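You operate a simulated robot arm through the tools that you are given. There is no shell and no other tool.

You are at the controls of a simulated robot arm. One attempt, no reset.

JOB
Put the blue holder on the top of the packing bench away on the top of the blue table. Then take the white sachet and leave it on the silver sample card. Then put the teal socket cap on top of the grey terminal block. Then push the lower right drawer shut. Then put the black motor on the top of the teal side table. Then switch the sensor switch on. Then open the drawer of the blue table, take the small green carton from the inside of the drawer of the blue table and leave it on the top of the water stand, then shut the drawer. Then open the drawer of the teal side table. Do these in the order given. Set down upright: teal socket cap, black motor.
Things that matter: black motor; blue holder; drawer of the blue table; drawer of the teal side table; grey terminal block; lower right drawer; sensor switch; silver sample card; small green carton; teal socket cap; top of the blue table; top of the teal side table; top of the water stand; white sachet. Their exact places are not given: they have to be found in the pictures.

Only the result counts: the job must be done as asked and must still hold three seconds after the hand-in. Knocking over, shifting, dropping, spilling or breaking anything else fails it. A push-on lid holds only when it is set on centred and level and pressed home; a screw cap is set on level and turned clockwise until tight.

ROBOT AND FRAMES
A 6-joint arm with a two-finger gripper on a trunk, on a base that moves. Base frame: it is fixed to the floor where the robot stands at the start and does not move with it; the origin is under the middle of the robot, x ahead of it, y to its left, z up; the surface under the hand at the start is at about z = 0.85. Lengths are in m, angles in rad, forces in N, time in s.
It reaches about 0.94 m from its shoulder. Its first joint turns from -2.897 to 2.897 rad. Places, roughly: black motor (6x6x9 cm) [-1.1, -0.6, 0.9]; blue holder (14x17x5 cm) [0.8, 0, 0.9]; drawer of the blue table [-2.4, -1.1, 0.7]; drawer of the teal side table [-2.4, -2.1, 0.6]; grey terminal block (6x5x5 cm) [0.9, -2, 0.9]; lower right drawer [-0.3, 2.8, 0.6]; sensor switch [-1, -1.2, 0.9]; silver sample card (8x12x3 cm) [-0.8, -0.9, 0.8]; small green carton (8x8x3 cm) [-2.4, -1.3, 0.7]; teal socket cap (4x4x5 cm) [0.9, -2.5, 0.9]; top of the blue table [-2.2, -1.1, 0.8]; top of the teal side table [-2.3, -2.1, 0.7]; top of the water stand [0.6, -4.2, 0.8]; white sachet (7x5x2 cm) [0.5, -1.4, 0.9]. Payload 2.54 kg.
The tool frame sits at the grasp point between the pads (the TCP): z along the fingers, y along the line on which they close. The tips reach 0.03 m beyond it. The gripper opens to 0.116 m; its body begins 0.095 m behind the TCP.
Orientation is that of the tool frame in the base frame, as a unit quaternion [w, x, y, z]. With the fingers straight down and closing along the base's y, the tool's x points along the base's -x, its y along +y and its z along -z.

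CONTROLS
- The arm moves only by the tool servo_tool. Its argument "commands" is one flat list of numbers, 6 for each row, row after row: the shift along the tool's x, y, z in m, then the turn, a rotation vector about the tool's x, y, z in rad. In form: [x, y, z, rx, ry, rz, x, y, z, rx, ry, rz, ...]. A call has 1 to 20 rows; each row is the pose to reach, as a shift and turn from the pose commanded when the call began, along the tool's axes at that moment. "grip" is the gripper command, from -1 (shut) to 1 (fully open), values between in proportion, set as the call begins (left out, the last holds). A row lasts 0.2 s, in which the tool goes at most 0.05 m and 0.15 rad; a call with a longer step from one row to the next is refused whole, and so is a gripper value outside its range. A pose out of reach is approached as far as the arm can. The call stops where the force on the tool passes 40 N (or 10 N more than at its start, if that is more) or the arm is blocked; 0.2 s more then pass. Each finger travels about 0.072 m/s and halts on what it meets, pressing with about 24 N; the grip force reading is that of the motor and also rises with nothing between the fingers. The clock runs only during rows and for 0.2 s after the last one: add rows that repeat a pose to give the fingers time. It gives the time, the measured TCP pose, the force on the tool (base axes), the opening and the grip force at its end, in the units of the frame above (readings bear some noise), with the torque about the TCP (base axes, N m) and any sound that the robot's microphone picked up.
- Cameras (640 x 400 px; columns grow to the right, rows downward): "scene" is now at [-0.0272, 0.1449, 1.4318]; the picture's right is [-0.05, -1.00, 0.00], its down [-0.35, 0.02, -0.94] and it looks along [0.94, -0.05, -0.35] (base axes); focal length 252 px, centre (320, 200). "wrist" rides on the gripper at [0.069, -0.015, -0.122] in the tool frame; the picture's right is [0.21, 0.98, 0.00], its down [-0.83, 0.18, -0.53] and it looks along [-0.52, 0.11, 0.85] (tool axes); focal length 251 px, centre (320, 200).
- grab_frame(camera): a new picture of that camera. The clock stands still meanwhile.
- drive_base(legs): drives the robot by 1 to 6 legs, each [ahead, left, turn to the left] in m, m and rad, along the robot's own axes; the way and the turn of a leg run together, so that a leg with both is an arc; at most 1.5 m and 3.142 rad a leg. The arm and the cameras ride along, it lands a little off, and it stops where it bumps. It gives what a move gives.
- pan_tilt(pan, tilt): turns the head with the scene camera to pan (to the left, within 2.094 rad either way) and tilt (down, from -0.506 to 1.204), counted from straight ahead of the robot. It gives what a move gives.
- locate(camera, pixels): there is no depth. For up to 12 entries [column, row, z] of the newest picture of that camera ("zoom" is the newest enlarged one), the place [x, y] in the base frame at which the ray of that pixel passes the height z, good to about 0.002 m. The clock stands still meanwhile.
- zoom(camera, box): a new picture of the part [left, top, right, bottom] of that camera's present view, enlarged. The clock stands still meanwhile.
- job_done(): hands the job in; it is judged then, once.

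Unless the task says otherwise, let go and move clear before handing in.

The tools are called after "Request:" by a JSON object that holds its "fn" and its "kwargs". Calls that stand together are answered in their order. servo_tool: Moves the arm, as the interface text tells. Its arguments: {"type":"object","properties":{"commands":{"type":"array","items":{"type":"number"}},"grip":{"type":"number"}},"required":["commands"]} The other tools are called the same way: drive_base (legs) drives the base; pan_tilt (pan, tilt) turns the head that bears the scene camera; grab_frame (camera) takes a picture; locate (camera, pixels) gives the place at which the rays of pixels pass given heights; zoom (camera, box) takes an enlarged picture of a part of a camera's view; job_done () hands the job in.

At the start:

```text
clock: 0.0
tcp_pos: [0.6559, 0.1689, 1.1633]
ee_rot: [0.0, 0.0, 1.0, 0.0]
contact_force: [-0.3, 0.3, 0.0]
ft_torque: [0.0, 0.01, 0.01]
grip_width: 0.1161
gripper_force: 0.1
robot x, y, heading: [0.0017, 0.0001, 0.002]
head pan, tilt (commanded): [-0.049, 0.358]
```

scene: 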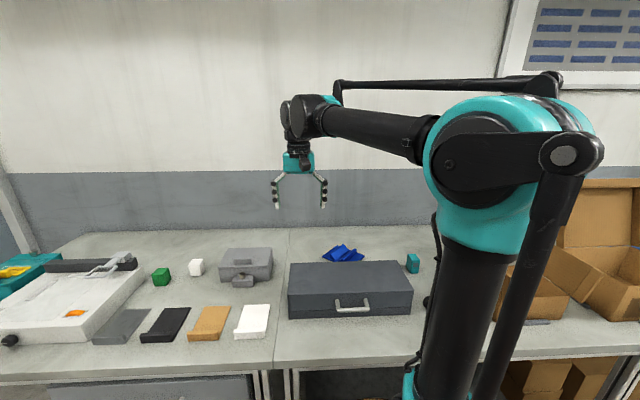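
wrist: 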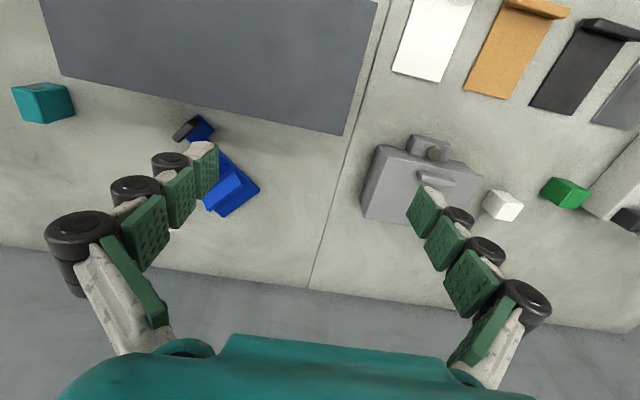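

The scene picture shows the packing bench ahead with a blue object at about (343,253) behind a dark case; I'll zoom in on it and look around.

Request:
{"fn": "zoom", "kwargs": {"camera": "scene", "box": [260, 210, 440, 330]}}

Request:
{"fn": "zoom", "kwargs": {"camera": "wrist", "box": [140, 80, 320, 240]}}

Request:
{"fn": "locate", "kwargs": {"camera": "wrist", "pixels": [[185, 130, 0.87], [215, 190, 0.87], [258, 190, 0.85], [222, 216, 0.85], [60, 75, 0.95], [340, 135, 0.95], [45, 105, 0.87]]}}

```text
3.33 times, centred on (350, 270) of scene
```

zoom: 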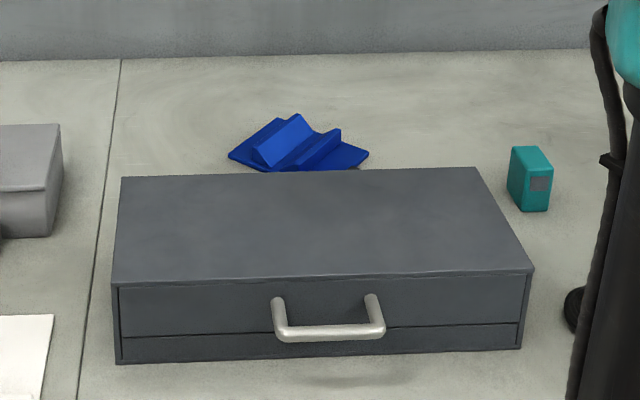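

```text
2.50 times, centred on (230, 160) of wrist
```

zoom: 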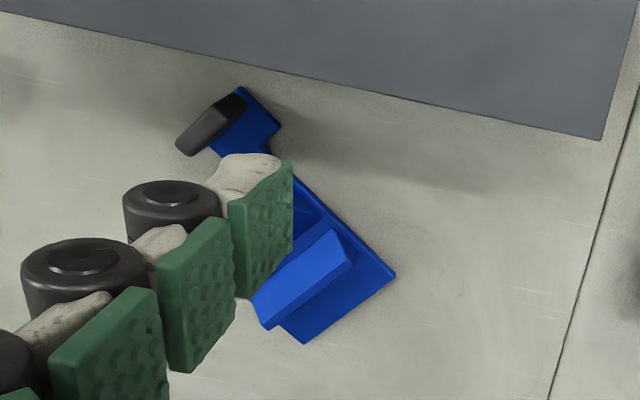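

```text
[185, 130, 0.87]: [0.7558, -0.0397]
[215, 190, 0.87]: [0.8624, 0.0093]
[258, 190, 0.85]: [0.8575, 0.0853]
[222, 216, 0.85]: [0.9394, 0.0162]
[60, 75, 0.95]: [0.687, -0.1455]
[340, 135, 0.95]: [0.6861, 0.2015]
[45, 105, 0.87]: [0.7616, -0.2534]
```

The blue holder sits at about (0.85, 0.0) and is hidden by the left finger in the wrist view. I'll shift the arm to the right so that it lies between the fingers.

Request:
{"fn": "servo_tool", "kwargs": {"commands": [0, -0.04, 0, 0, 0, 0, 0, -0.08, 0, 0, 0, 0, 0, -0.12, 0, 0, 0, 0, 0, -0.17, 0, 0, 0, 0, 0, -0.17, 0, 0, 0, 0], "grip": 1}}

Request:
{"fn": "grab_frame", "kwargs": {"camera": "wrist"}}

Request:
{"fn": "zoom", "kwargs": {"camera": "wrist", "box": [200, 50, 440, 250]}}

```text
clock: 1.2
tcp_pos: [0.6547, -0.0009, 1.1657]
ee_rot: [0.0, 0.0, 1.0, 0.0]
contact_force: [0.8, -0.1, -0.4]
ft_torque: [0.0, -0.05, 0.0]
grip_width: 0.116
gripper_force: 0.1
robot x, y, heading: [0.0003, 0.0001, 0.002]
head pan, tilt (commanded): [-0.049, 0.358]
```

```text
taken
```

wrist: 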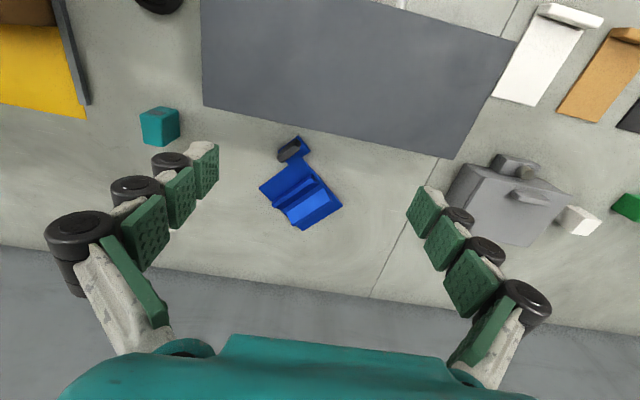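

```text
2.00 times, centred on (320, 150) of wrist
```

zoom: 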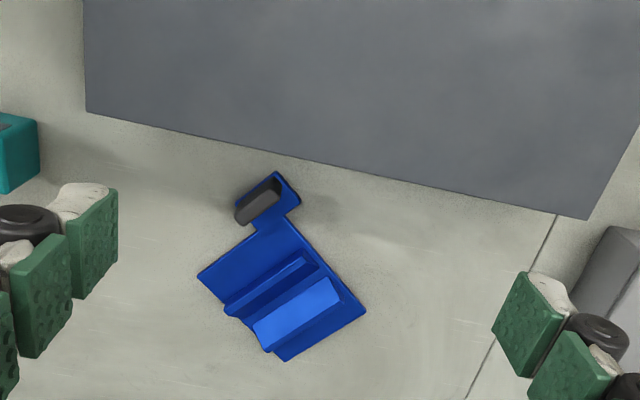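

The holder is now clear: a plate with two ridges around zoom pixel (285,300) and a dark grip at (260,200). I'll find its corners and look closer.

Request:
{"fn": "locate", "kwargs": {"camera": "zoom", "pixels": [[197, 276, 0.855], [285, 362, 0.855], [366, 312, 0.855], [288, 218, 0.855], [277, 172, 0.855], [301, 199, 0.855], [276, 181, 0.89], [237, 215, 0.89], [86, 111, 0.95], [587, 218, 0.95], [255, 340, 0.89], [340, 295, 0.89]]}}

Request:
{"fn": "servo_tool", "kwargs": {"commands": [-0.0, 0, 0.05, 0, 0, 0, -0.0, 0, 0.1, 0, 0, 0, 0, 0, 0.1, 0, 0, 0]}}

Request:
{"fn": "grab_frame", "kwargs": {"camera": "wrist"}}

Request:
{"fn": "zoom", "kwargs": {"camera": "wrist", "box": [220, 100, 420, 300]}}

```text
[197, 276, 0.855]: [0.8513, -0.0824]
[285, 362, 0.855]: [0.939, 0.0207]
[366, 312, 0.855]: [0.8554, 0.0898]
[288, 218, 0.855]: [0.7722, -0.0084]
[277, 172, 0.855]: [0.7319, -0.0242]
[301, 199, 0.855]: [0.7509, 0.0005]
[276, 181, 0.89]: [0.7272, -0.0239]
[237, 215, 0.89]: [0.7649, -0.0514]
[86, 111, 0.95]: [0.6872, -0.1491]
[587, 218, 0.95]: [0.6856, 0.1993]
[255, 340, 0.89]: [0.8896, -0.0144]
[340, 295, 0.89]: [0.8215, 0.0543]
```

```text
clock: 2.0
tcp_pos: [0.6558, -0.0007, 1.0645]
ee_rot: [0.0, 0.0, 1.0, 0.0]
contact_force: [-0.4, -0.5, 0.1]
ft_torque: [0.0, 0.02, 0.02]
grip_width: 0.116
gripper_force: 0.1
robot x, y, heading: [0.0009, 0.0004, -0.002]
head pan, tilt (commanded): [-0.049, 0.358]
```

```text
taken
```

wrist: 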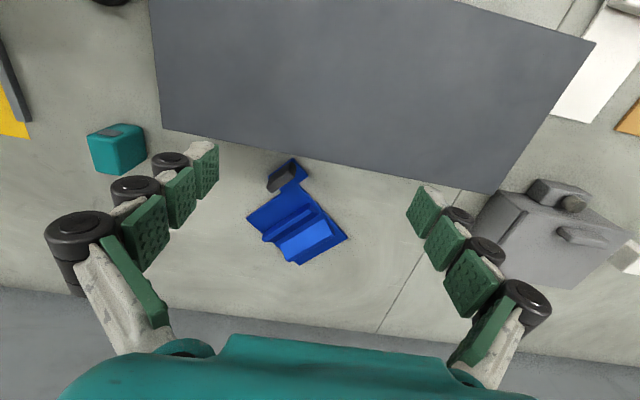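

```text
2.00 times, centred on (320, 200) of wrist
```

zoom: 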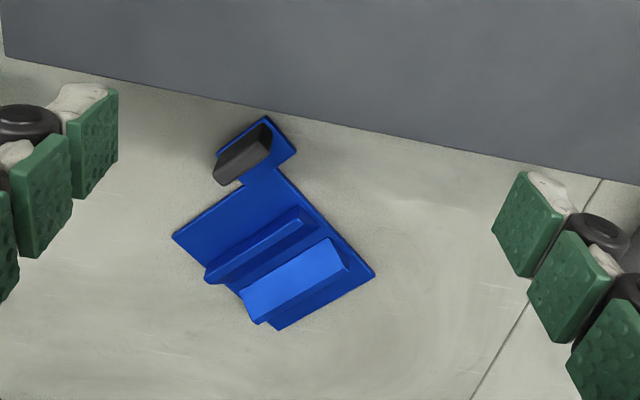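

The holder has a grip bar near its near-left corner and two parallel ridges; I'll measure the case height and move closer to see the holder's shape.

Request:
{"fn": "locate", "kwargs": {"camera": "wrist", "pixels": [[162, 127, 0.93], [162, 127, 0.95], [162, 127, 0.97], [488, 194, 0.93], [488, 194, 0.95], [488, 194, 0.97], [300, 214, 0.85], [248, 217, 0.855], [299, 265, 0.855], [347, 238, 0.855]]}}

Request:
{"fn": "servo_tool", "kwargs": {"commands": [-0.04, 0, 0, 0, 0, 0, -0.08, 0, 0, 0, 0, 0, -0.08, 0, 0, 0, 0, 0]}}

Request:
{"fn": "grab_frame", "kwargs": {"camera": "wrist"}}

Request:
{"fn": "zoom", "kwargs": {"camera": "wrist", "box": [220, 50, 420, 250]}}

```text
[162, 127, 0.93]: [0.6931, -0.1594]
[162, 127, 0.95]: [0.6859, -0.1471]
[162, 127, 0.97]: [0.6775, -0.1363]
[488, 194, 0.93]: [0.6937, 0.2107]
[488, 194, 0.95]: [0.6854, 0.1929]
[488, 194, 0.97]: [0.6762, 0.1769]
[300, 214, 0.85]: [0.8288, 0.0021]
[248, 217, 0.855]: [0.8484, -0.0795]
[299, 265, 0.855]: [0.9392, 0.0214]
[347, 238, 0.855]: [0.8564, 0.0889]
```

```text
clock: 2.8
tcp_pos: [0.7348, -0.0016, 1.0646]
ee_rot: [0.001, 0.001, 1.0, 0.0]
contact_force: [-0.5, -0.2, 0.1]
ft_torque: [0.05, -0.03, 0.01]
grip_width: 0.116
gripper_force: 0.0
robot x, y, heading: [-0.0008, 0.0002, 0.003]
head pan, tilt (commanded): [-0.049, 0.358]
```

```text
taken
```

wrist: 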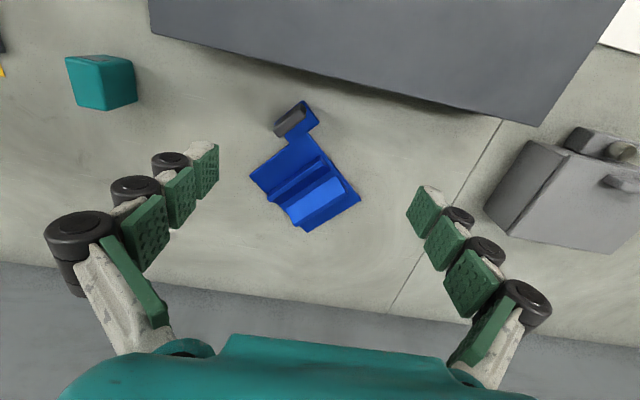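

```text
2.00 times, centred on (320, 150) of wrist
```

zoom: 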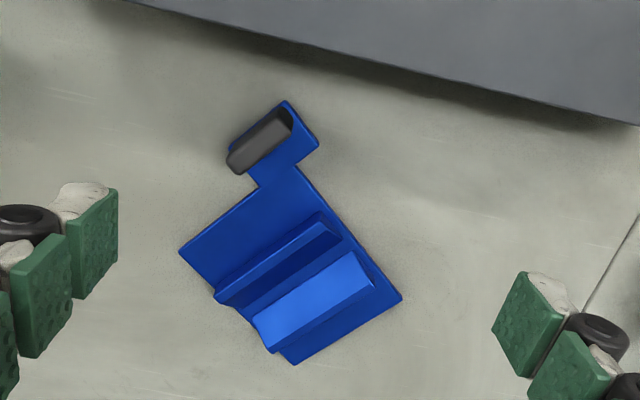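

The case's back edge is at x≈0.686, z≈0.95, and the holder's grip bar is at about (0.746,-0.038), top near z≈0.90. Before handling it, I'll look round the room with the head.

Request:
{"fn": "pan_tilt", "kwargs": {"pan": -1.0, "tilt": 0.35}}

Request:
{"fn": "grab_frame", "kwargs": {"camera": "scene"}}

Request:
{"fn": "pan_tilt", "kwargs": {"pan": -2.05, "tilt": 0.35}}

Request:
{"fn": "grab_frame", "kwargs": {"camera": "scene"}}

Request:
{"fn": "pan_tilt", "kwargs": {"pan": 1.0, "tilt": 0.35}}

Request:
{"fn": "grab_frame", "kwargs": {"camera": "scene"}}

Request:
{"fn": "pan_tilt", "kwargs": {"pan": 2.05, "tilt": 0.35}}

Request:
{"fn": "grab_frame", "kwargs": {"camera": "scene"}}

```text
clock: 4.0
tcp_pos: [0.735, -0.0006, 1.0669]
ee_rot: [0.0, 0.0, 1.0, 0.0]
contact_force: [1.0, -0.1, -0.4]
ft_torque: [0.01, 0.0, 0.03]
grip_width: 0.116
gripper_force: 0.0
robot x, y, heading: [0.0006, 0.002, 0.002]
head pan, tilt (commanded): [-1.0, 0.351]
```

```text
taken
```

scene: 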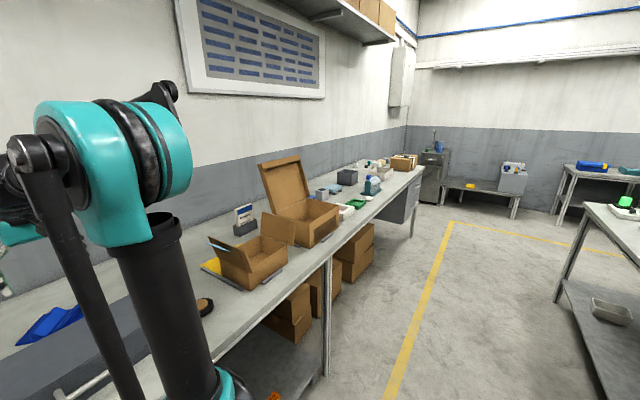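

```text
clock: 5.3
tcp_pos: [0.7341, -0.0004, 1.0649]
ee_rot: [0.0, 0.0, 1.0, 0.0]
contact_force: [0.4, 0.2, 0.1]
ft_torque: [-0.01, 0.0, -0.01]
grip_width: 0.1161
gripper_force: 0.0
robot x, y, heading: [-0.0021, -0.0003, -0.003]
head pan, tilt (commanded): [-2.051, 0.351]
```

```text
taken
```

scene: 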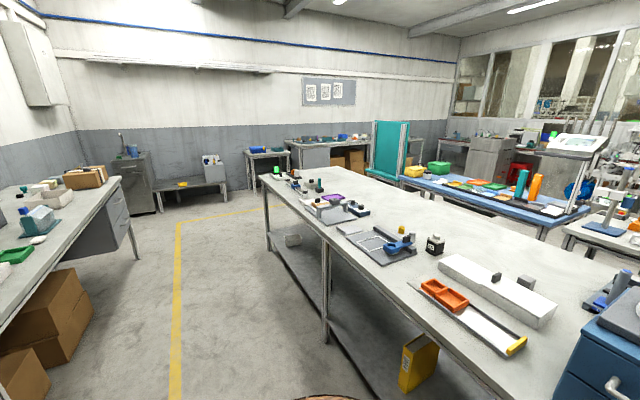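

```text
clock: 8.0
tcp_pos: [0.7365, -0.0005, 1.0647]
ee_rot: [0.0, 0.0, 1.0, 0.0]
contact_force: [-0.3, 0.5, -0.1]
ft_torque: [0.02, 0.0, 0.0]
grip_width: 0.1158
gripper_force: 0.0
robot x, y, heading: [0.0046, -0.0001, 0.006]
head pan, tilt (commanded): [1.0, 0.351]
```

```text
taken
```

scene: 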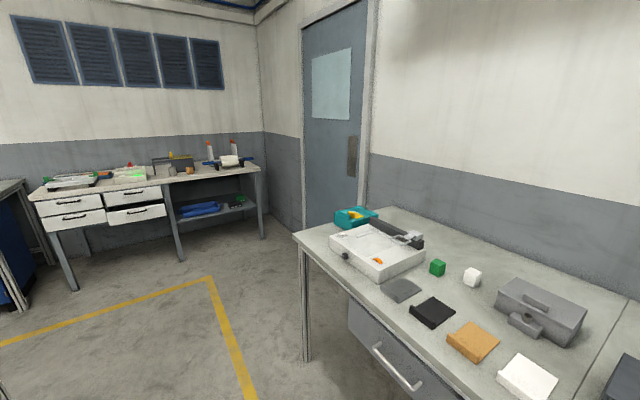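

```text
clock: 9.3
tcp_pos: [0.7342, -0.0005, 1.0646]
ee_rot: [0.0, 0.0, 1.0, 0.0]
contact_force: [0.0, 0.8, -1.0]
ft_torque: [-0.02, -0.04, -0.05]
grip_width: 0.1159
gripper_force: 0.0
robot x, y, heading: [-0.0023, 0.0004, -0.007]
head pan, tilt (commanded): [2.051, 0.351]
```

```text
taken
```

scene: 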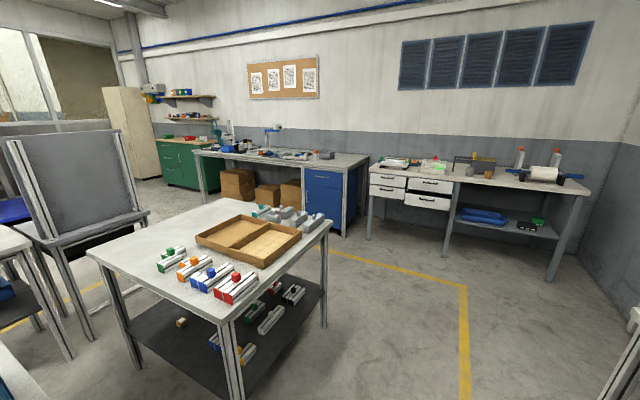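

The room is surveyed: island table behind-right with the motor and cards, drawer unit at the left with its lower right drawer at (428,201). I'll locate obstacles on the floor in this view.

Request:
{"fn": "locate", "kwargs": {"camera": "scene", "pixels": [[325, 325, 0], [368, 240, 0], [445, 258, 0], [550, 282, 0], [334, 228, 0.8], [88, 253, 0.8], [240, 325, 0.8], [405, 205, 0.6], [450, 210, 0.6], [132, 365, 0], [345, 235, 0], [560, 278, 0]]}}

Request:
{"fn": "zoom", "kwargs": {"camera": "scene", "box": [350, 140, 600, 296]}}

Request:
{"fn": "pan_tilt", "kwargs": {"pan": -2.09, "tilt": 0.6}}

Request:
{"fn": "grab_frame", "kwargs": {"camera": "scene"}}

```text
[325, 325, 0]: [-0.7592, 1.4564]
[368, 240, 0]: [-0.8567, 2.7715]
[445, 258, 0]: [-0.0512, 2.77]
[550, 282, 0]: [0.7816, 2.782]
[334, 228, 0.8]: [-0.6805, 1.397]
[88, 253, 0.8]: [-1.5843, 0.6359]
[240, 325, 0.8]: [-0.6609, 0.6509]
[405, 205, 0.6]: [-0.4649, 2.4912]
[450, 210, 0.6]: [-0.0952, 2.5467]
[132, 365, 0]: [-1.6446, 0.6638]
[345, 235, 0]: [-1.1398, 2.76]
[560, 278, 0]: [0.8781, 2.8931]
```

```text
2.56 times, centred on (475, 218) of scene
```

zoom: 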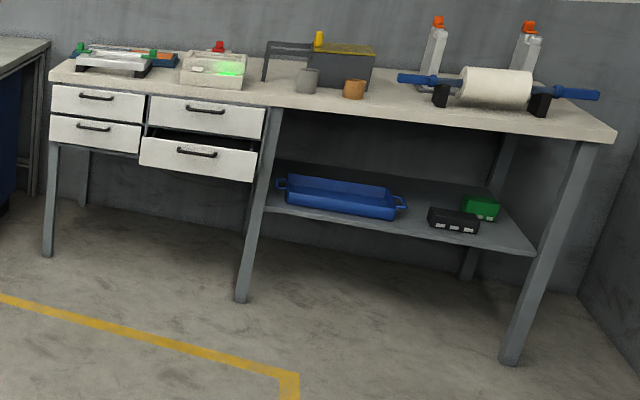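

```text
clock: 12.6
tcp_pos: [0.7347, -0.002, 1.0657]
ee_rot: [0.0, -0.001, 1.0, 0.0]
contact_force: [-1.5, 1.2, 0.1]
ft_torque: [0.03, 0.0, -0.02]
grip_width: 0.1161
gripper_force: 0.0
robot x, y, heading: [0.0044, 0.0002, -0.001]
head pan, tilt (commanded): [-2.089, 0.6]
```

```text
taken
```

scene: 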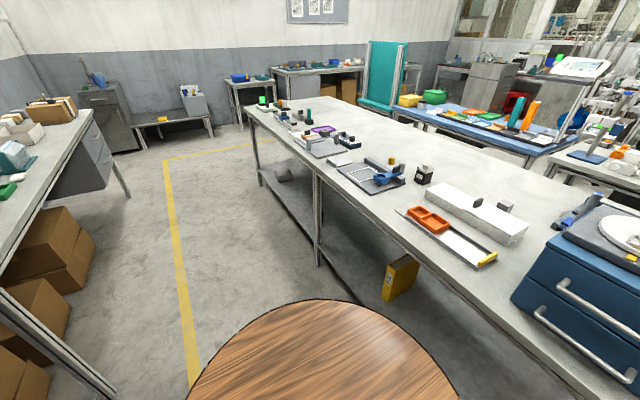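

There's a round wooden top at the bottom of the view (320,350) that might be a stool or part of my base; I'll look down further to tell.

Request:
{"fn": "locate", "kwargs": {"camera": "scene", "pixels": [[190, 390, 0.45], [325, 300, 0.45], [458, 395, 0.45], [190, 390, 0.7], [325, 300, 0.7], [458, 395, 0.7], [318, 265, 0], [247, 105, 0.85], [630, 390, 0.85], [515, 300, 0.85], [390, 300, 0.1], [262, 185, 0]]}}

Request:
{"fn": "pan_tilt", "kwargs": {"pan": -2.09, "tilt": 1.2}}

Request:
{"fn": "grab_frame", "kwargs": {"camera": "scene"}}

Request:
{"fn": "pan_tilt", "kwargs": {"pan": -1.0, "tilt": 1.1}}

Request:
{"fn": "grab_frame", "kwargs": {"camera": "scene"}}

```text
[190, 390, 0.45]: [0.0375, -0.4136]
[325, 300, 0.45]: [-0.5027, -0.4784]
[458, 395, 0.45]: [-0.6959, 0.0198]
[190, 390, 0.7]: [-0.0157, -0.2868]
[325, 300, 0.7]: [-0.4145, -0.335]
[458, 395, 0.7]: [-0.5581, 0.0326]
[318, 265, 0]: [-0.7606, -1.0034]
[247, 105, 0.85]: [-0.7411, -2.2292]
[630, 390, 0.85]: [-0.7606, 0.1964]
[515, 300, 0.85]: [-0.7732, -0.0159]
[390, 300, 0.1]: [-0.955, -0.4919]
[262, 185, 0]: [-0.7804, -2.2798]
```

```text
clock: 13.6
tcp_pos: [0.735, -0.001, 1.0645]
ee_rot: [0.0, 0.0, 1.0, 0.0]
contact_force: [-0.3, 0.2, 0.0]
ft_torque: [0.03, -0.04, -0.01]
grip_width: 0.116
gripper_force: 0.0
robot x, y, heading: [0.0017, -0.0003, -0.0]
head pan, tilt (commanded): [-2.089, 1.201]
```

```text
taken
```

scene: 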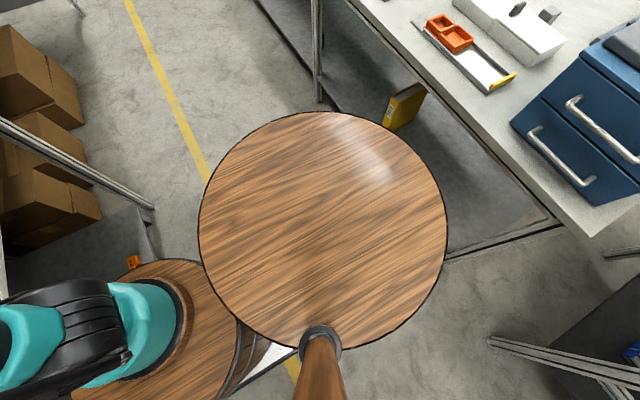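

```text
clock: 14.9
tcp_pos: [0.7351, -0.0008, 1.0651]
ee_rot: [0.001, -0.001, 1.0, -0.001]
contact_force: [-0.4, 0.4, -0.5]
ft_torque: [0.03, 0.04, 0.0]
grip_width: 0.116
gripper_force: 0.0
robot x, y, heading: [0.0008, -0.0006, 0.003]
head pan, tilt (commanded): [-1.0, 1.1]
```

```text
taken
```

scene: 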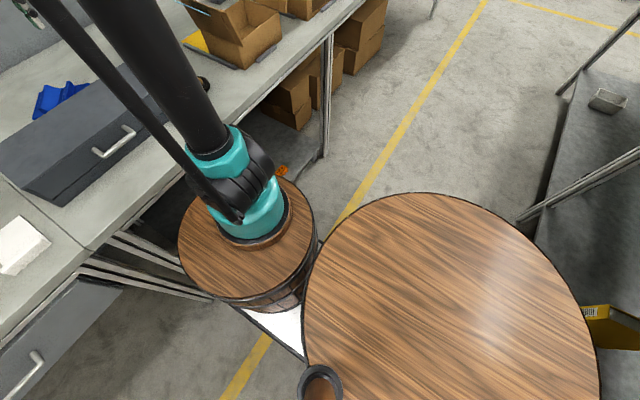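

The wooden discs are the robot's own body (arm drum at (255,230), rear disc at (450,320)). I'll locate them to know my footprint and the aisle's width.

Request:
{"fn": "locate", "kwargs": {"camera": "scene", "pixels": [[303, 285, 0.7], [440, 193, 0.7], [597, 380, 0.7], [180, 260, 0.6], [315, 240, 0.6], [250, 300, 0.6], [325, 155, 0], [555, 95, 0.1], [520, 215, 0.85], [280, 130, 0.85], [75, 250, 0.85], [0, 345, 0.85]]}}

Request:
{"fn": "pan_tilt", "kwargs": {"pan": 0.3, "tilt": 1.2}}

Request:
{"fn": "grab_frame", "kwargs": {"camera": "scene"}}

```text
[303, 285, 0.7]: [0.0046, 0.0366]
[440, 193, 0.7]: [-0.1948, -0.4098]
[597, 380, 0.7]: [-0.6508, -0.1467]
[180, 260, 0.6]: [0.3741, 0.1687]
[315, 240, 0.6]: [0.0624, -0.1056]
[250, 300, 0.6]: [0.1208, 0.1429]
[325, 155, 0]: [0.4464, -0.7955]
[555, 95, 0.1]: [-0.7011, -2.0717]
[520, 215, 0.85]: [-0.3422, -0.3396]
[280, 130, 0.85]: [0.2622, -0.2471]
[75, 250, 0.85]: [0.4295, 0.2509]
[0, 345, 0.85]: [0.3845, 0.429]
```

```text
clock: 16.4
tcp_pos: [0.7335, 0.0004, 1.0641]
ee_rot: [0.0, 0.0, 1.0, -0.001]
contact_force: [-0.4, 0.3, 0.0]
ft_torque: [0.02, 0.02, -0.01]
grip_width: 0.1158
gripper_force: 0.1
robot x, y, heading: [-0.0016, 0.0004, 0.003]
head pan, tilt (commanded): [0.3, 1.201]
```

```text
taken
```

scene: 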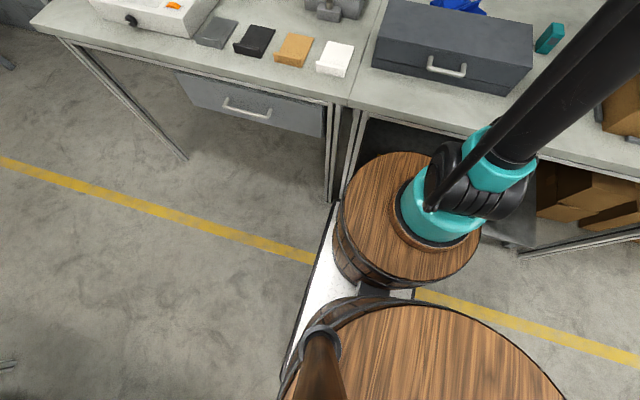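

I can see the white base plate edge from (337,203) to (283,385); I'll locate it and the front table edge to know clearances.

Request:
{"fn": "locate", "kwargs": {"camera": "scene", "pixels": [[337, 203, 0.1], [283, 385, 0.1], [415, 292, 0.1], [337, 203, 0.2], [328, 200, 0], [186, 158, 0], [345, 106, 0.85], [640, 165, 0.85], [35, 20, 0.85], [410, 155, 0.6], [480, 240, 0.6], [345, 220, 0.6]]}}

Request:
{"fn": "pan_tilt", "kwargs": {"pan": 1.6, "tilt": 1.2}}

Request:
{"fn": "grab_frame", "kwargs": {"camera": "scene"}}

```text
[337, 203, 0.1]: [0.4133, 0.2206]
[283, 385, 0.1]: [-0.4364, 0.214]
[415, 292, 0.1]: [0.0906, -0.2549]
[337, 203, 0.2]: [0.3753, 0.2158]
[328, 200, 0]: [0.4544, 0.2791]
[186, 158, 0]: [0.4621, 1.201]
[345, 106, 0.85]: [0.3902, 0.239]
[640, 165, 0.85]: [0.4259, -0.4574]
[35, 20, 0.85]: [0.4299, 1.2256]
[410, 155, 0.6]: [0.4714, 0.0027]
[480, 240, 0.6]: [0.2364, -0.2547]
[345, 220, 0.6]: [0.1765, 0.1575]
```

```text
clock: 17.9
tcp_pos: [0.7353, -0.0002, 1.0647]
ee_rot: [0.001, 0.0, 1.0, -0.001]
contact_force: [-0.3, -0.9, 0.5]
ft_torque: [-0.02, 0.05, 0.02]
grip_width: 0.1158
gripper_force: 0.1
robot x, y, heading: [-0.0032, -0.001, 0.003]
head pan, tilt (commanded): [1.6, 1.201]
```

```text
taken
```

scene: 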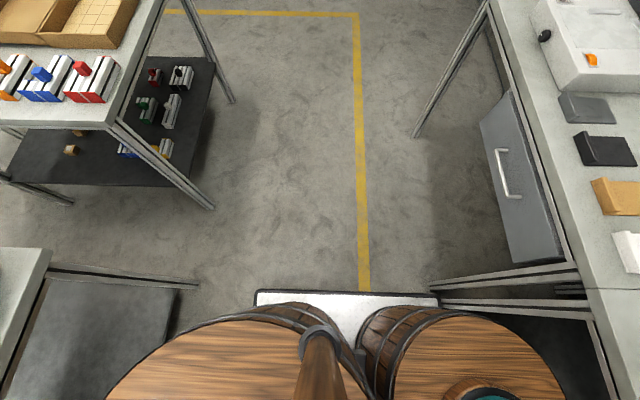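

The base plate spans roughly x −0.43..0.41, y ±0.22, and the aisle is about 1.17 m wide. I'll locate the island end and small table corners in this view, then pan back and begin the grasp.

Request:
{"fn": "locate", "kwargs": {"camera": "scene", "pixels": [[50, 250, 0.85], [195, 287, 0], [118, 128, 0.8], [212, 207, 0], [233, 102, 0], [255, 292, 0.1], [438, 295, 0.1], [415, 135, 0], [360, 15, 0], [70, 203, 0]]}}

Request:
{"fn": "pan_tilt", "kwargs": {"pan": 0.0, "tilt": 0.55}}

Request:
{"fn": "servo_tool", "kwargs": {"commands": [-0.01, -0.02, 0, 0, 0, 0.14, -0.01, -0.04, 0, 0, 0, 0.28, -0.01, -0.04, 0, 0, 0, 0.42, -0.01, -0.04, 0, 0, 0, 0.56, -0.01, -0.04, 0, 0, 0, 0.705, -0.01, -0.04, 0, 0, 0, 0.705], "grip": 0.2}}

Request:
{"fn": "grab_frame", "kwargs": {"camera": "wrist"}}

Request:
{"fn": "grab_frame", "kwargs": {"camera": "scene"}}

```text
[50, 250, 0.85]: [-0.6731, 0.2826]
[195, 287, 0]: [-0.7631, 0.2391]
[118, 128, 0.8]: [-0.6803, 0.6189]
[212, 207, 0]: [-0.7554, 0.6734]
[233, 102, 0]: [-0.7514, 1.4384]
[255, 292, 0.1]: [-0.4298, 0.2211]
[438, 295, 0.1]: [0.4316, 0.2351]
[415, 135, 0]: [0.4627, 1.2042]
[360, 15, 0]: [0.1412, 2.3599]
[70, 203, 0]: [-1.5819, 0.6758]
```

```text
clock: 19.6
tcp_pos: [0.7356, 0.0003, 1.065]
ee_rot: [0.001, 0.0, 1.0, 0.001]
contact_force: [0.1, 0.3, 0.5]
ft_torque: [0.03, -0.02, 0.01]
grip_width: 0.116
gripper_force: 0.0
robot x, y, heading: [-0.0011, 0.0001, -0.005]
head pan, tilt (commanded): [0.0, 0.55]
```

```text
clock: 21.0
tcp_pos: [0.7454, -0.0408, 1.063]
ee_rot: [0.0, 0.346, 0.938, 0.0]
contact_force: [0.5, 0.0, -0.5]
ft_torque: [0.0, 0.0, -0.01]
grip_width: 0.0696
gripper_force: 0.1
robot x, y, heading: [0.0037, 0.0003, -0.001]
head pan, tilt (commanded): [0.0, 0.55]
```

```text
taken
```

wrist: 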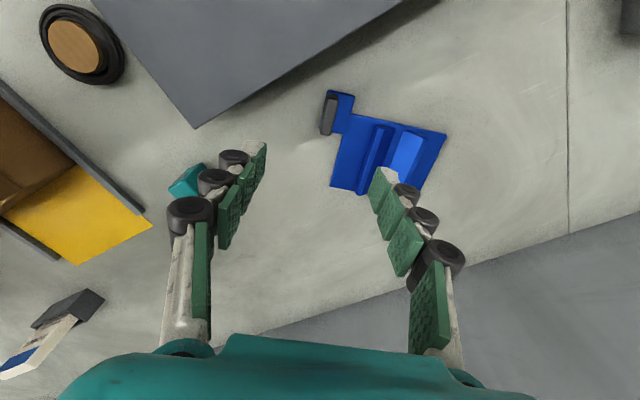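

```text
taken
```

scene: 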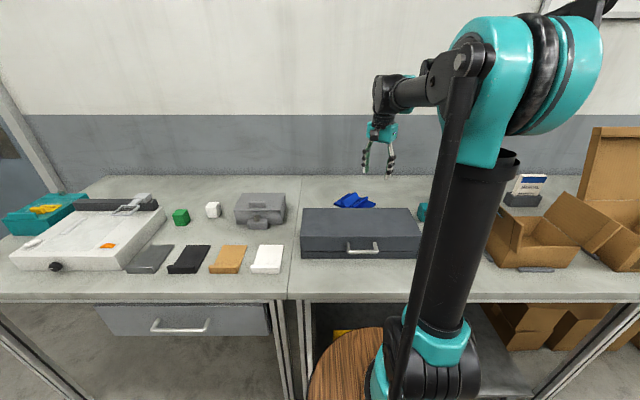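

The tool is now turned along the holder (grip bar at (329,113) in the wrist view). I'll zoom to fix the grip bar's exact centre.

Request:
{"fn": "zoom", "kwargs": {"camera": "wrist", "box": [290, 70, 450, 210]}}

```text
2.86 times, centred on (370, 140) of wrist
```

zoom: 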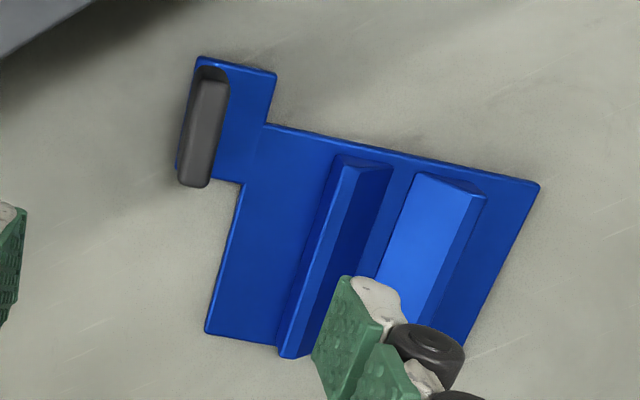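

The grip bar's top face spans zoom pixels (203,82)–(229,84) to (181,183)–(210,187); I'll locate it at its likely heights.

Request:
{"fn": "locate", "kwargs": {"camera": "zoom", "pixels": [[203, 82, 0.9], [229, 84, 0.9], [210, 187, 0.9], [180, 184, 0.9], [203, 82, 0.89], [210, 187, 0.89], [200, 57, 0.855], [277, 73, 0.855], [175, 170, 0.855], [242, 183, 0.855]]}}

```text
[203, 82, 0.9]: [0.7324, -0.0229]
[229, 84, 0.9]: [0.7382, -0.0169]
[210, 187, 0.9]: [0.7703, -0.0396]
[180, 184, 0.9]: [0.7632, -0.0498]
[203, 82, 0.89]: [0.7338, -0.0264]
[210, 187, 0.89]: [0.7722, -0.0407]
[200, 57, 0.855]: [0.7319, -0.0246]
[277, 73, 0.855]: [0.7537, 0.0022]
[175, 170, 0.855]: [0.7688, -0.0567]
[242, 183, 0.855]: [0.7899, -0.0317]
```

Grip bar centre is about (0.7535,−0.0345), ~1 cm thick. I'll narrow the fingers to 4.5 cm and go down to TCP z≈0.93 first to check.

Request:
{"fn": "servo_tool", "kwargs": {"commands": [-0.002, 0.0098, 0.03, 0, 0, 0, -0.002, 0.0098, 0.07, 0, 0, 0, -0.002, 0.0098, 0.1, 0, 0, 0, -0.002, 0.0098, 0.125, 0, 0, 0, -0.002, 0.0098, 0.125, 0, 0, 0], "grip": -0.22}}

Request:
{"fn": "grab_frame", "kwargs": {"camera": "wrist"}}

Request:
{"fn": "zoom", "kwargs": {"camera": "scene", "box": [300, 130, 460, 270]}}

```text
clock: 22.2
tcp_pos: [0.7537, -0.0355, 0.9384]
ee_rot: [0.0, 0.346, 0.938, 0.0]
contact_force: [0.6, 0.1, -0.6]
ft_torque: [-0.01, -0.02, 0.02]
grip_width: 0.0451
gripper_force: 0.0
robot x, y, heading: [-0.0004, -0.0024, -0.001]
head pan, tilt (commanded): [0.0, 0.55]
```

```text
taken
```

wrist: 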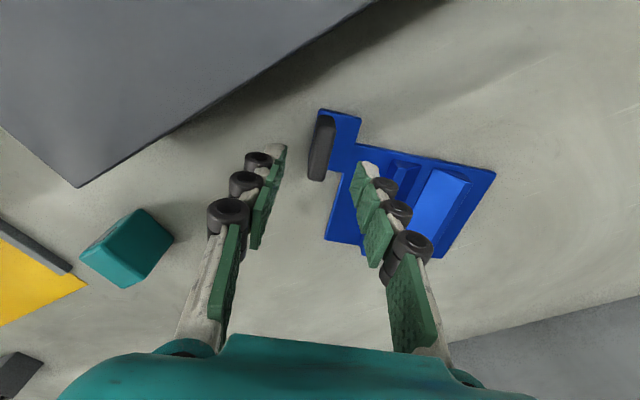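

```text
2.86 times, centred on (380, 200) of scene
```

zoom: 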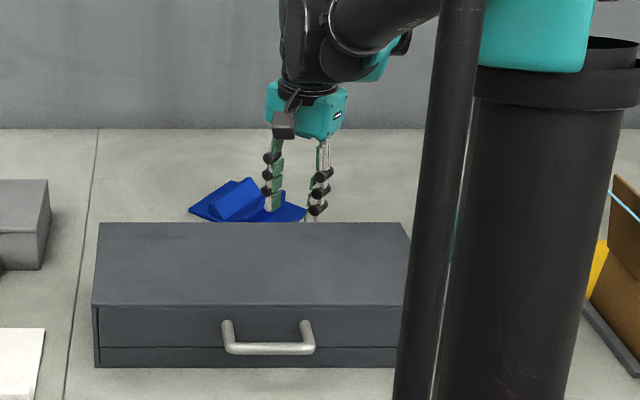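

The grip bar at (320,148) lies between the fingertips at (280,150) and (366,165). I'll check its place once more before descending.

Request:
{"fn": "locate", "kwargs": {"camera": "wrist", "pixels": [[317, 117, 0.9], [334, 118, 0.9], [326, 181, 0.9], [309, 178, 0.9], [317, 117, 0.89], [334, 118, 0.89], [326, 181, 0.89], [309, 178, 0.89]]}}

```text
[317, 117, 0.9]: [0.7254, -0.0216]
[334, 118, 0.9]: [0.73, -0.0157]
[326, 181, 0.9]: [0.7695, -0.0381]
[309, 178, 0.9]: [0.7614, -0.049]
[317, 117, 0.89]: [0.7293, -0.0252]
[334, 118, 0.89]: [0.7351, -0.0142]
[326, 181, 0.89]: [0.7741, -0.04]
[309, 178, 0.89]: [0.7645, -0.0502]
```

Alignment is within a millimetre or two along the closing direction. I'll go down to TCP z≈0.89 and close on the grip bar.

Request:
{"fn": "servo_tool", "kwargs": {"commands": [0, 0, 0.025, 0, 0, 0, 0, 0, 0.047, 0, 0, 0, 0, 0, 0.047, 0, 0, 0]}}

Request:
{"fn": "servo_tool", "kwargs": {"commands": [0, 0, 0, 0, 0, 0, 0, 0, 0, 0, 0, 0, 0, 0, 0, 0, 0, 0, 0, 0, 0, 0, 0, 0], "grip": -1}}

Request:
{"fn": "grab_frame", "kwargs": {"camera": "wrist"}}

```text
clock: 23.0
tcp_pos: [0.753, -0.0355, 0.8918]
ee_rot: [-0.001, 0.345, 0.938, 0.0]
contact_force: [-0.2, 0.0, 0.2]
ft_torque: [-0.01, -0.04, 0.01]
grip_width: 0.0453
gripper_force: 0.0
robot x, y, heading: [-0.0014, 0.0002, -0.004]
head pan, tilt (commanded): [0.0, 0.55]
```

```text
clock: 24.0
tcp_pos: [0.7527, -0.035, 0.8908]
ee_rot: [0.0, 0.346, 0.938, 0.0]
contact_force: [-1.7, 0.5, 0.2]
ft_torque: [-0.05, -0.03, 0.16]
grip_width: 0.0136
gripper_force: 24.3
robot x, y, heading: [0.001, -0.0038, 0.002]
head pan, tilt (commanded): [0.0, 0.55]
```

```text
taken
```

wrist: 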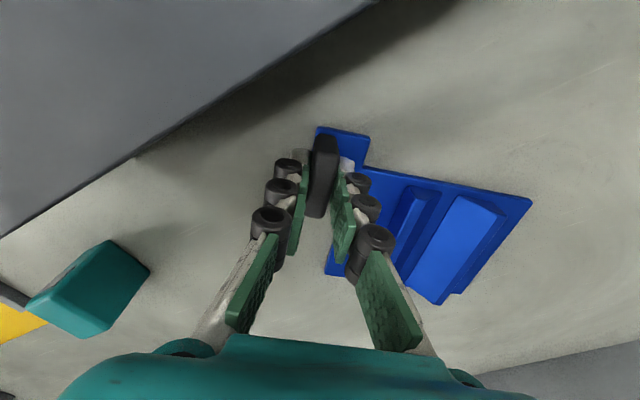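

The grip holds the bar at 13.6 mm with 24 N. I'll lift slowly and check for droop.

Request:
{"fn": "servo_tool", "kwargs": {"commands": [0, 0, -0.01, 0, 0, 0, 0, 0, -0.02, 0, 0, 0, 0, 0, -0.03, 0, 0, 0, 0, 0, -0.05, 0, 0, 0, 0, 0, -0.05, 0, 0, 0]}}

Request:
{"fn": "grab_frame", "kwargs": {"camera": "wrist"}}

Request:
{"fn": "zoom", "kwargs": {"camera": "scene", "box": [300, 130, 460, 270]}}

```text
clock: 25.2
tcp_pos: [0.7534, -0.0352, 0.9424]
ee_rot: [0.0, 0.345, 0.938, 0.0]
contact_force: [-0.5, -0.4, -3.4]
ft_torque: [-0.14, 0.34, 0.03]
grip_width: 0.0137
gripper_force: 23.7
robot x, y, heading: [0.0016, -0.0011, 0.002]
head pan, tilt (commanded): [0.0, 0.55]
```

```text
taken
```

wrist: 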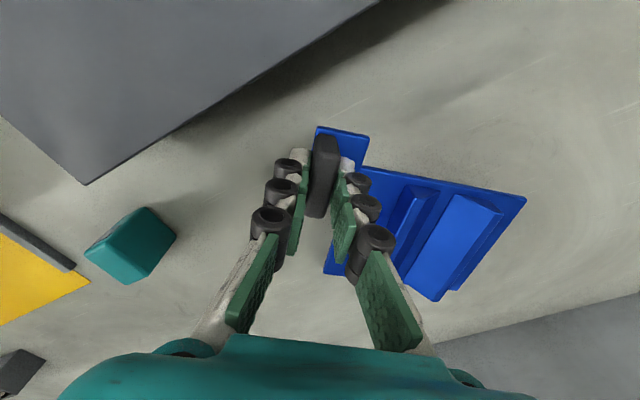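

```text
2.86 times, centred on (380, 200) of scene
```

zoom: 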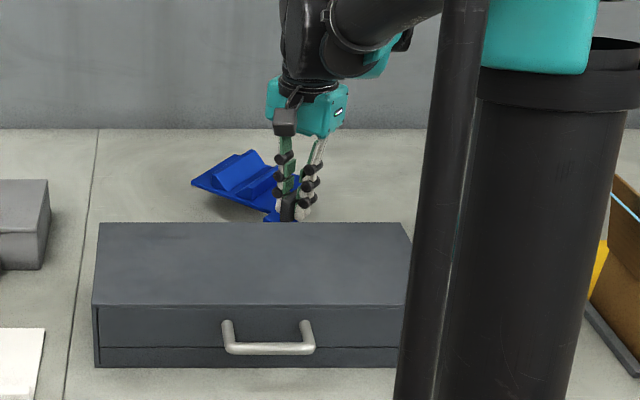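

The holder lifts level (≈3.4 N). I'll raise it and pull it in over the robot's front for driving.

Request:
{"fn": "servo_tool", "kwargs": {"commands": [0, 0, -0.04, 0, 0, 0, 0, 0, -0.08, 0, 0, 0, 0, 0, -0.12, 0, 0, 0, 0, 0, -0.16, 0, 0, 0, 0, 0, -0.2, 0, 0, 0, 0, 0, -0.25, 0, 0, 0, 0.03, -0.026, -0.25, 0, 0, 0, 0.06, -0.052, -0.25, 0, 0, 0, 0.09, -0.077, -0.25, 0, 0, 0, 0.12, -0.1, -0.25, 0, 0, 0, 0.15, -0.128, -0.25, 0, 0, 0, 0.18, -0.152, -0.25, 0, 0, 0, 0.18, -0.152, -0.25, 0, 0, 0]}}

Request:
{"fn": "grab_frame", "kwargs": {"camera": "scene"}}

Request:
{"fn": "grab_frame", "kwargs": {"camera": "wrist"}}

```text
clock: 28.0
tcp_pos: [0.5158, -0.0329, 1.1914]
ee_rot: [0.0, 0.345, 0.939, 0.001]
contact_force: [0.3, 0.5, -4.9]
ft_torque: [-0.15, 0.34, -0.01]
grip_width: 0.0138
gripper_force: 24.1
robot x, y, heading: [0.0003, -0.0003, -0.002]
head pan, tilt (commanded): [0.0, 0.55]
```

```text
taken
```

scene: 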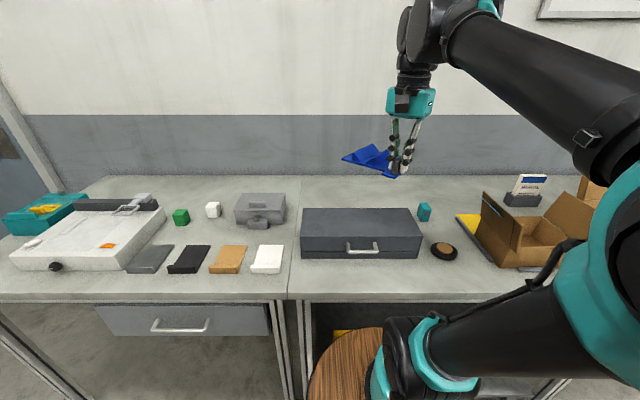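

```text
taken
```

wrist: 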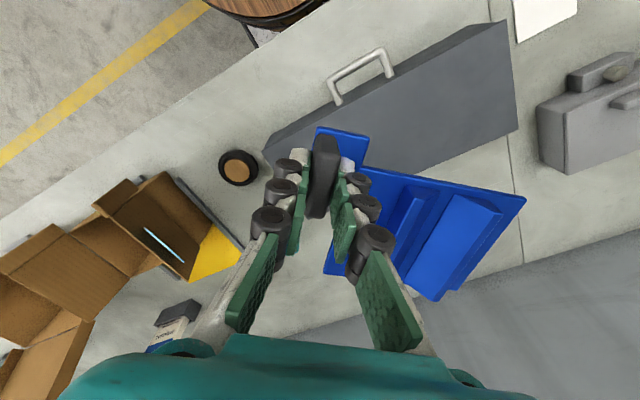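

The holder is held at (0.52,−0.03,1.19). Next I'll look back right to map the blue table and the aisle beyond the island.

Request:
{"fn": "pan_tilt", "kwargs": {"pan": -2.09, "tilt": 0.4}}

Request:
{"fn": "grab_frame", "kwargs": {"camera": "scene"}}

Request:
{"fn": "zoom", "kwargs": {"camera": "scene", "box": [380, 80, 640, 240]}}

Request:
{"fn": "zoom", "kwargs": {"camera": "scene", "box": [140, 80, 400, 240]}}

```text
clock: 29.9
tcp_pos: [0.5165, -0.0345, 1.1904]
ee_rot: [-0.001, 0.346, 0.938, 0.0]
contact_force: [0.2, -0.2, -4.1]
ft_torque: [-0.17, 0.37, 0.01]
grip_width: 0.0139
gripper_force: 23.7
robot x, y, heading: [-0.0023, 0.0007, -0.003]
head pan, tilt (commanded): [-2.089, 0.4]
```

```text
taken
```

scene: 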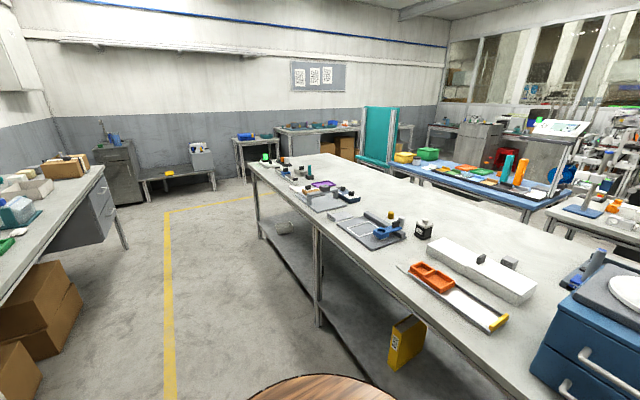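

```text
2.46 times, centred on (510, 160) of scene
```

zoom: 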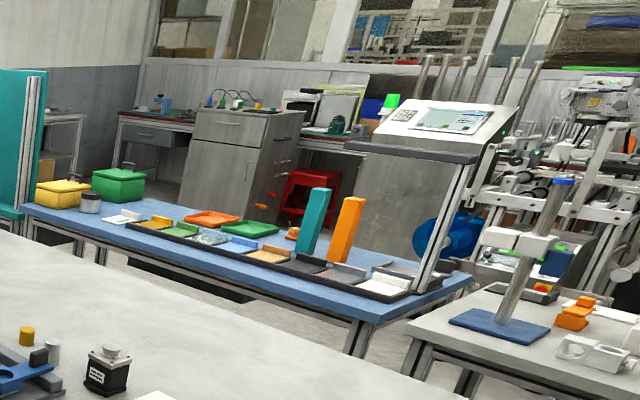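

```text
2.46 times, centred on (270, 160) of scene
```

zoom: 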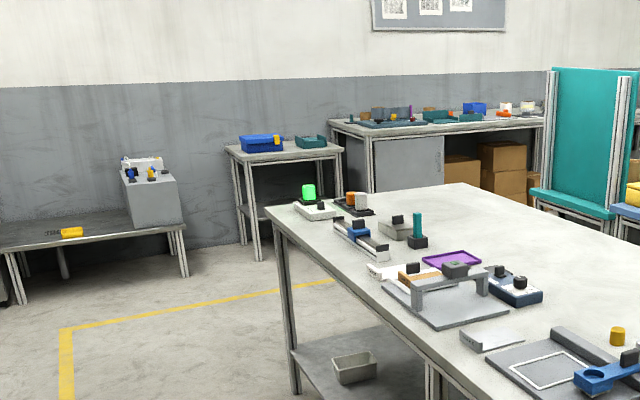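

Motor (black box with knob) is at zoom pixel (105,370) and the long blue table lies beyond the island with a teal table left of it. I'll locate the key edges.

Request:
{"fn": "locate", "kwargs": {"camera": "scene", "pixels": [[389, 165, 0.8], [531, 211, 0.8], [571, 194, 0.8], [420, 240, 0.85], [246, 163, 0.85], [333, 154, 0.85], [640, 277, 0.85], [358, 163, 0.7], [390, 168, 0.7], [367, 156, 0.7], [524, 222, 0], [320, 322, 0]]}}

Request:
{"fn": "locate", "kwargs": {"camera": "scene", "pixels": [[260, 240, 0], [248, 182, 0], [175, 190, 0], [142, 200, 0], [237, 182, 0], [285, 165, 0.9], [125, 248, 0], [102, 178, 0.85], [344, 222, 0.85], [389, 247, 0.85], [280, 185, 0.85], [100, 200, 0]]}}

```text
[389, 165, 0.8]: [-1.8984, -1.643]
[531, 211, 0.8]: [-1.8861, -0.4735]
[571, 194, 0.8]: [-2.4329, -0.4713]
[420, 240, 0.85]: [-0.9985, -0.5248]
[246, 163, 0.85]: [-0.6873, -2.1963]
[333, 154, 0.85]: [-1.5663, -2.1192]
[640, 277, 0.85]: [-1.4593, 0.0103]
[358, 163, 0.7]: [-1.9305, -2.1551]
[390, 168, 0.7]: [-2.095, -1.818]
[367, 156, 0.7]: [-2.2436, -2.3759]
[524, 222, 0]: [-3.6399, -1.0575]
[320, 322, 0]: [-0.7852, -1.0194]
```

```text
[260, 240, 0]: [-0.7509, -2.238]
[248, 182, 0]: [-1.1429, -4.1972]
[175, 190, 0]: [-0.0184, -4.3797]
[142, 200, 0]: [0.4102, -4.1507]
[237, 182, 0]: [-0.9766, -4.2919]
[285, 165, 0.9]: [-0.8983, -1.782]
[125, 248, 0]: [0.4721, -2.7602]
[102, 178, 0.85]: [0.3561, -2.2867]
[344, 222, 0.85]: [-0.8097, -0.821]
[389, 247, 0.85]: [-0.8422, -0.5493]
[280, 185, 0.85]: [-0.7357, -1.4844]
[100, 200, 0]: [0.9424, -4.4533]
```

Island spans x −0.69..−1.5, y −2.2..0.28; the blue table x −1.89..−2.43 with its drawer on the far side, so I must go round the island's right end. I'll back off, turn right and drive down the aisle.

Request:
{"fn": "drive_base", "kwargs": {"legs": [[-0.15, 0, 0], [0, 0, -1.571]]}}

Request:
{"fn": "pan_tilt", "kwargs": {"pan": 0.0, "tilt": 0.5}}

Request:
{"fn": "grab_frame", "kwargs": {"camera": "scene"}}

```text
clock: 35.1
tcp_pos: [-0.1789, -0.5158, 1.1917]
ee_rot: [0.0, 0.906, 0.424, 0.001]
contact_force: [0.4, -1.2, -4.0]
ft_torque: [0.34, 0.14, -0.02]
grip_width: 0.0137
gripper_force: 24.3
robot x, y, heading: [-0.1485, -0.0015, -1.555]
head pan, tilt (commanded): [-2.089, 0.4]
```

```text
clock: 37.1
tcp_pos: [-0.1777, -0.5171, 1.1912]
ee_rot: [0.0, 0.905, 0.425, 0.0]
contact_force: [-0.3, 1.3, -4.7]
ft_torque: [0.35, 0.16, 0.01]
grip_width: 0.0139
gripper_force: 24.0
robot x, y, heading: [-0.1477, 0.0032, -1.556]
head pan, tilt (commanded): [0.0, 0.499]
```

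```text
taken
```

scene: 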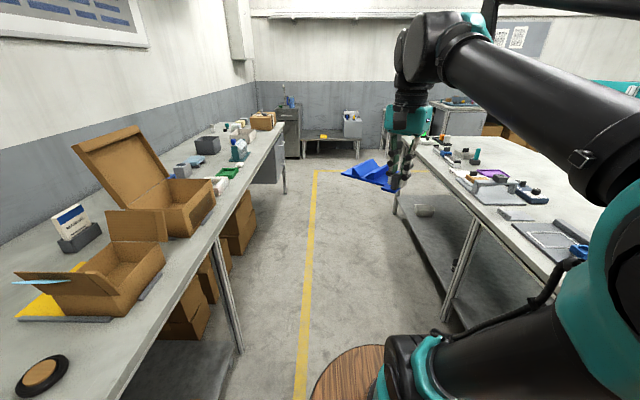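

The aisle ahead is clear. I'll drive about 2.95 m forward past the island's end.

Request:
{"fn": "drive_base", "kwargs": {"legs": [[1.45, 0, -0.015], [1.45, 0, 0]]}}

Request:
{"fn": "pan_tilt", "kwargs": {"pan": -1.4, "tilt": 0.35}}

Request:
{"fn": "grab_frame", "kwargs": {"camera": "scene"}}

Request:
{"fn": "pan_tilt", "kwargs": {"pan": 0.5, "tilt": 0.35}}

Request:
{"fn": "grab_frame", "kwargs": {"camera": "scene"}}

```text
clock: 51.1
tcp_pos: [-0.1731, -3.4186, 1.1911]
ee_rot: [0.0, 0.907, 0.421, 0.001]
contact_force: [0.2, 0.0, -4.3]
ft_torque: [0.34, 0.13, -0.03]
grip_width: 0.0137
gripper_force: 23.8
robot x, y, heading: [-0.1429, -2.9024, -1.57]
head pan, tilt (commanded): [0.0, 0.499]
```

```text
clock: 52.7
tcp_pos: [-0.1734, -3.4182, 1.1908]
ee_rot: [0.0, 0.907, 0.421, 0.0]
contact_force: [-0.3, -0.2, -4.5]
ft_torque: [0.35, 0.12, 0.01]
grip_width: 0.0136
gripper_force: 23.6
robot x, y, heading: [-0.1401, -2.9018, -1.564]
head pan, tilt (commanded): [-1.4, 0.351]
```

```text
taken
```

scene: 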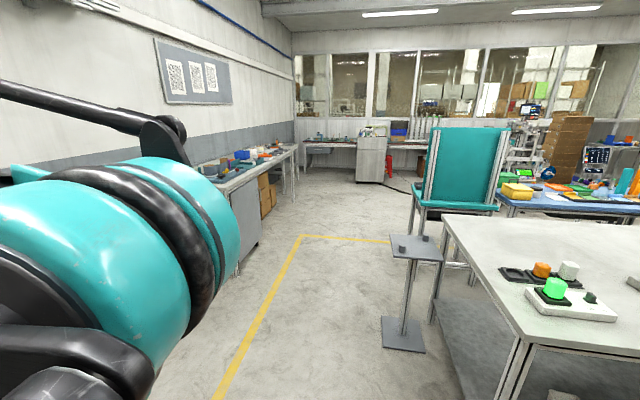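

```text
clock: 54.5
tcp_pos: [-0.1729, -3.4183, 1.1914]
ee_rot: [0.0, 0.907, 0.421, 0.001]
contact_force: [-0.5, -0.7, -4.4]
ft_torque: [0.35, 0.16, -0.02]
grip_width: 0.0141
gripper_force: 24.2
robot x, y, heading: [-0.1396, -2.9013, -1.563]
head pan, tilt (commanded): [0.499, 0.351]
```

```text
taken
```

scene: 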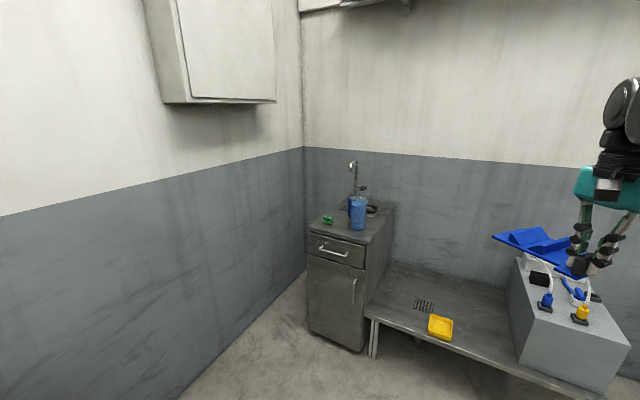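

A small pedestal stand stands beyond the island end (at (405,340) in the −1.4 pan view). I'll re-take that view and locate it.

Request:
{"fn": "pan_tilt", "kwargs": {"pan": -1.5, "tilt": 0.45}}

Request:
{"fn": "grab_frame", "kwargs": {"camera": "scene"}}

```text
clock: 56.5
tcp_pos: [-0.173, -3.4186, 1.1906]
ee_rot: [0.0, 0.907, 0.42, 0.001]
contact_force: [0.1, 0.0, -4.8]
ft_torque: [0.35, 0.14, 0.01]
grip_width: 0.0138
gripper_force: 24.4
robot x, y, heading: [-0.1408, -2.9008, -1.566]
head pan, tilt (commanded): [-1.499, 0.45]
```

```text
taken
```

scene: 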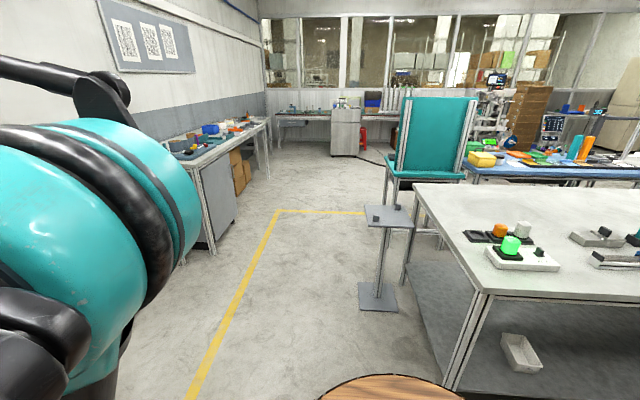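

Request:
{"fn": "locate", "kwargs": {"camera": "scene", "pixels": [[360, 308, 0], [397, 310, 0], [358, 283, 0], [392, 284, 0], [366, 207, 0.6], [412, 228, 0.6], [215, 252, 0], [268, 178, 0], [385, 175, 0.7], [402, 285, 0], [465, 178, 0.7], [335, 157, 0]]}}

Request:
{"fn": "zoom", "kwargs": {"camera": "scene", "box": [330, 80, 640, 270]}}

```text
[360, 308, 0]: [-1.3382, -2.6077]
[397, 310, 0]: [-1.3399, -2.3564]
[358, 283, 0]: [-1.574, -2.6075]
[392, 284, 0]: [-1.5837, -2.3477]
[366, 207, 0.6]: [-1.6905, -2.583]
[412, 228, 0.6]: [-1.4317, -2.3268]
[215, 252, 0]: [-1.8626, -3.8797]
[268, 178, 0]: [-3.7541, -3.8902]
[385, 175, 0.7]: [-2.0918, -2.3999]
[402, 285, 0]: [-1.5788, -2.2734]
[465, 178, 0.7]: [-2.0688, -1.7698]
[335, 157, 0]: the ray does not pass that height
```

```text
2.06 times, centred on (485, 175) of scene
```

zoom: 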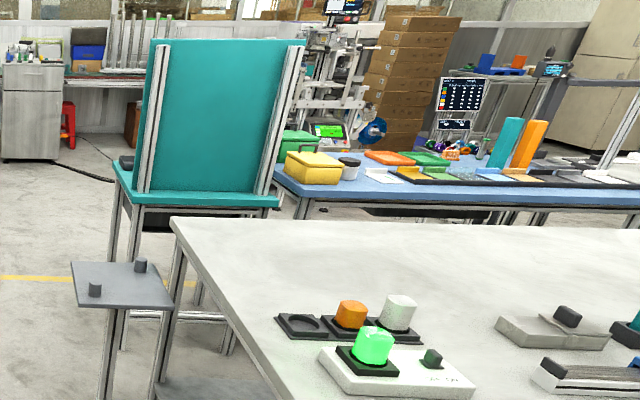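

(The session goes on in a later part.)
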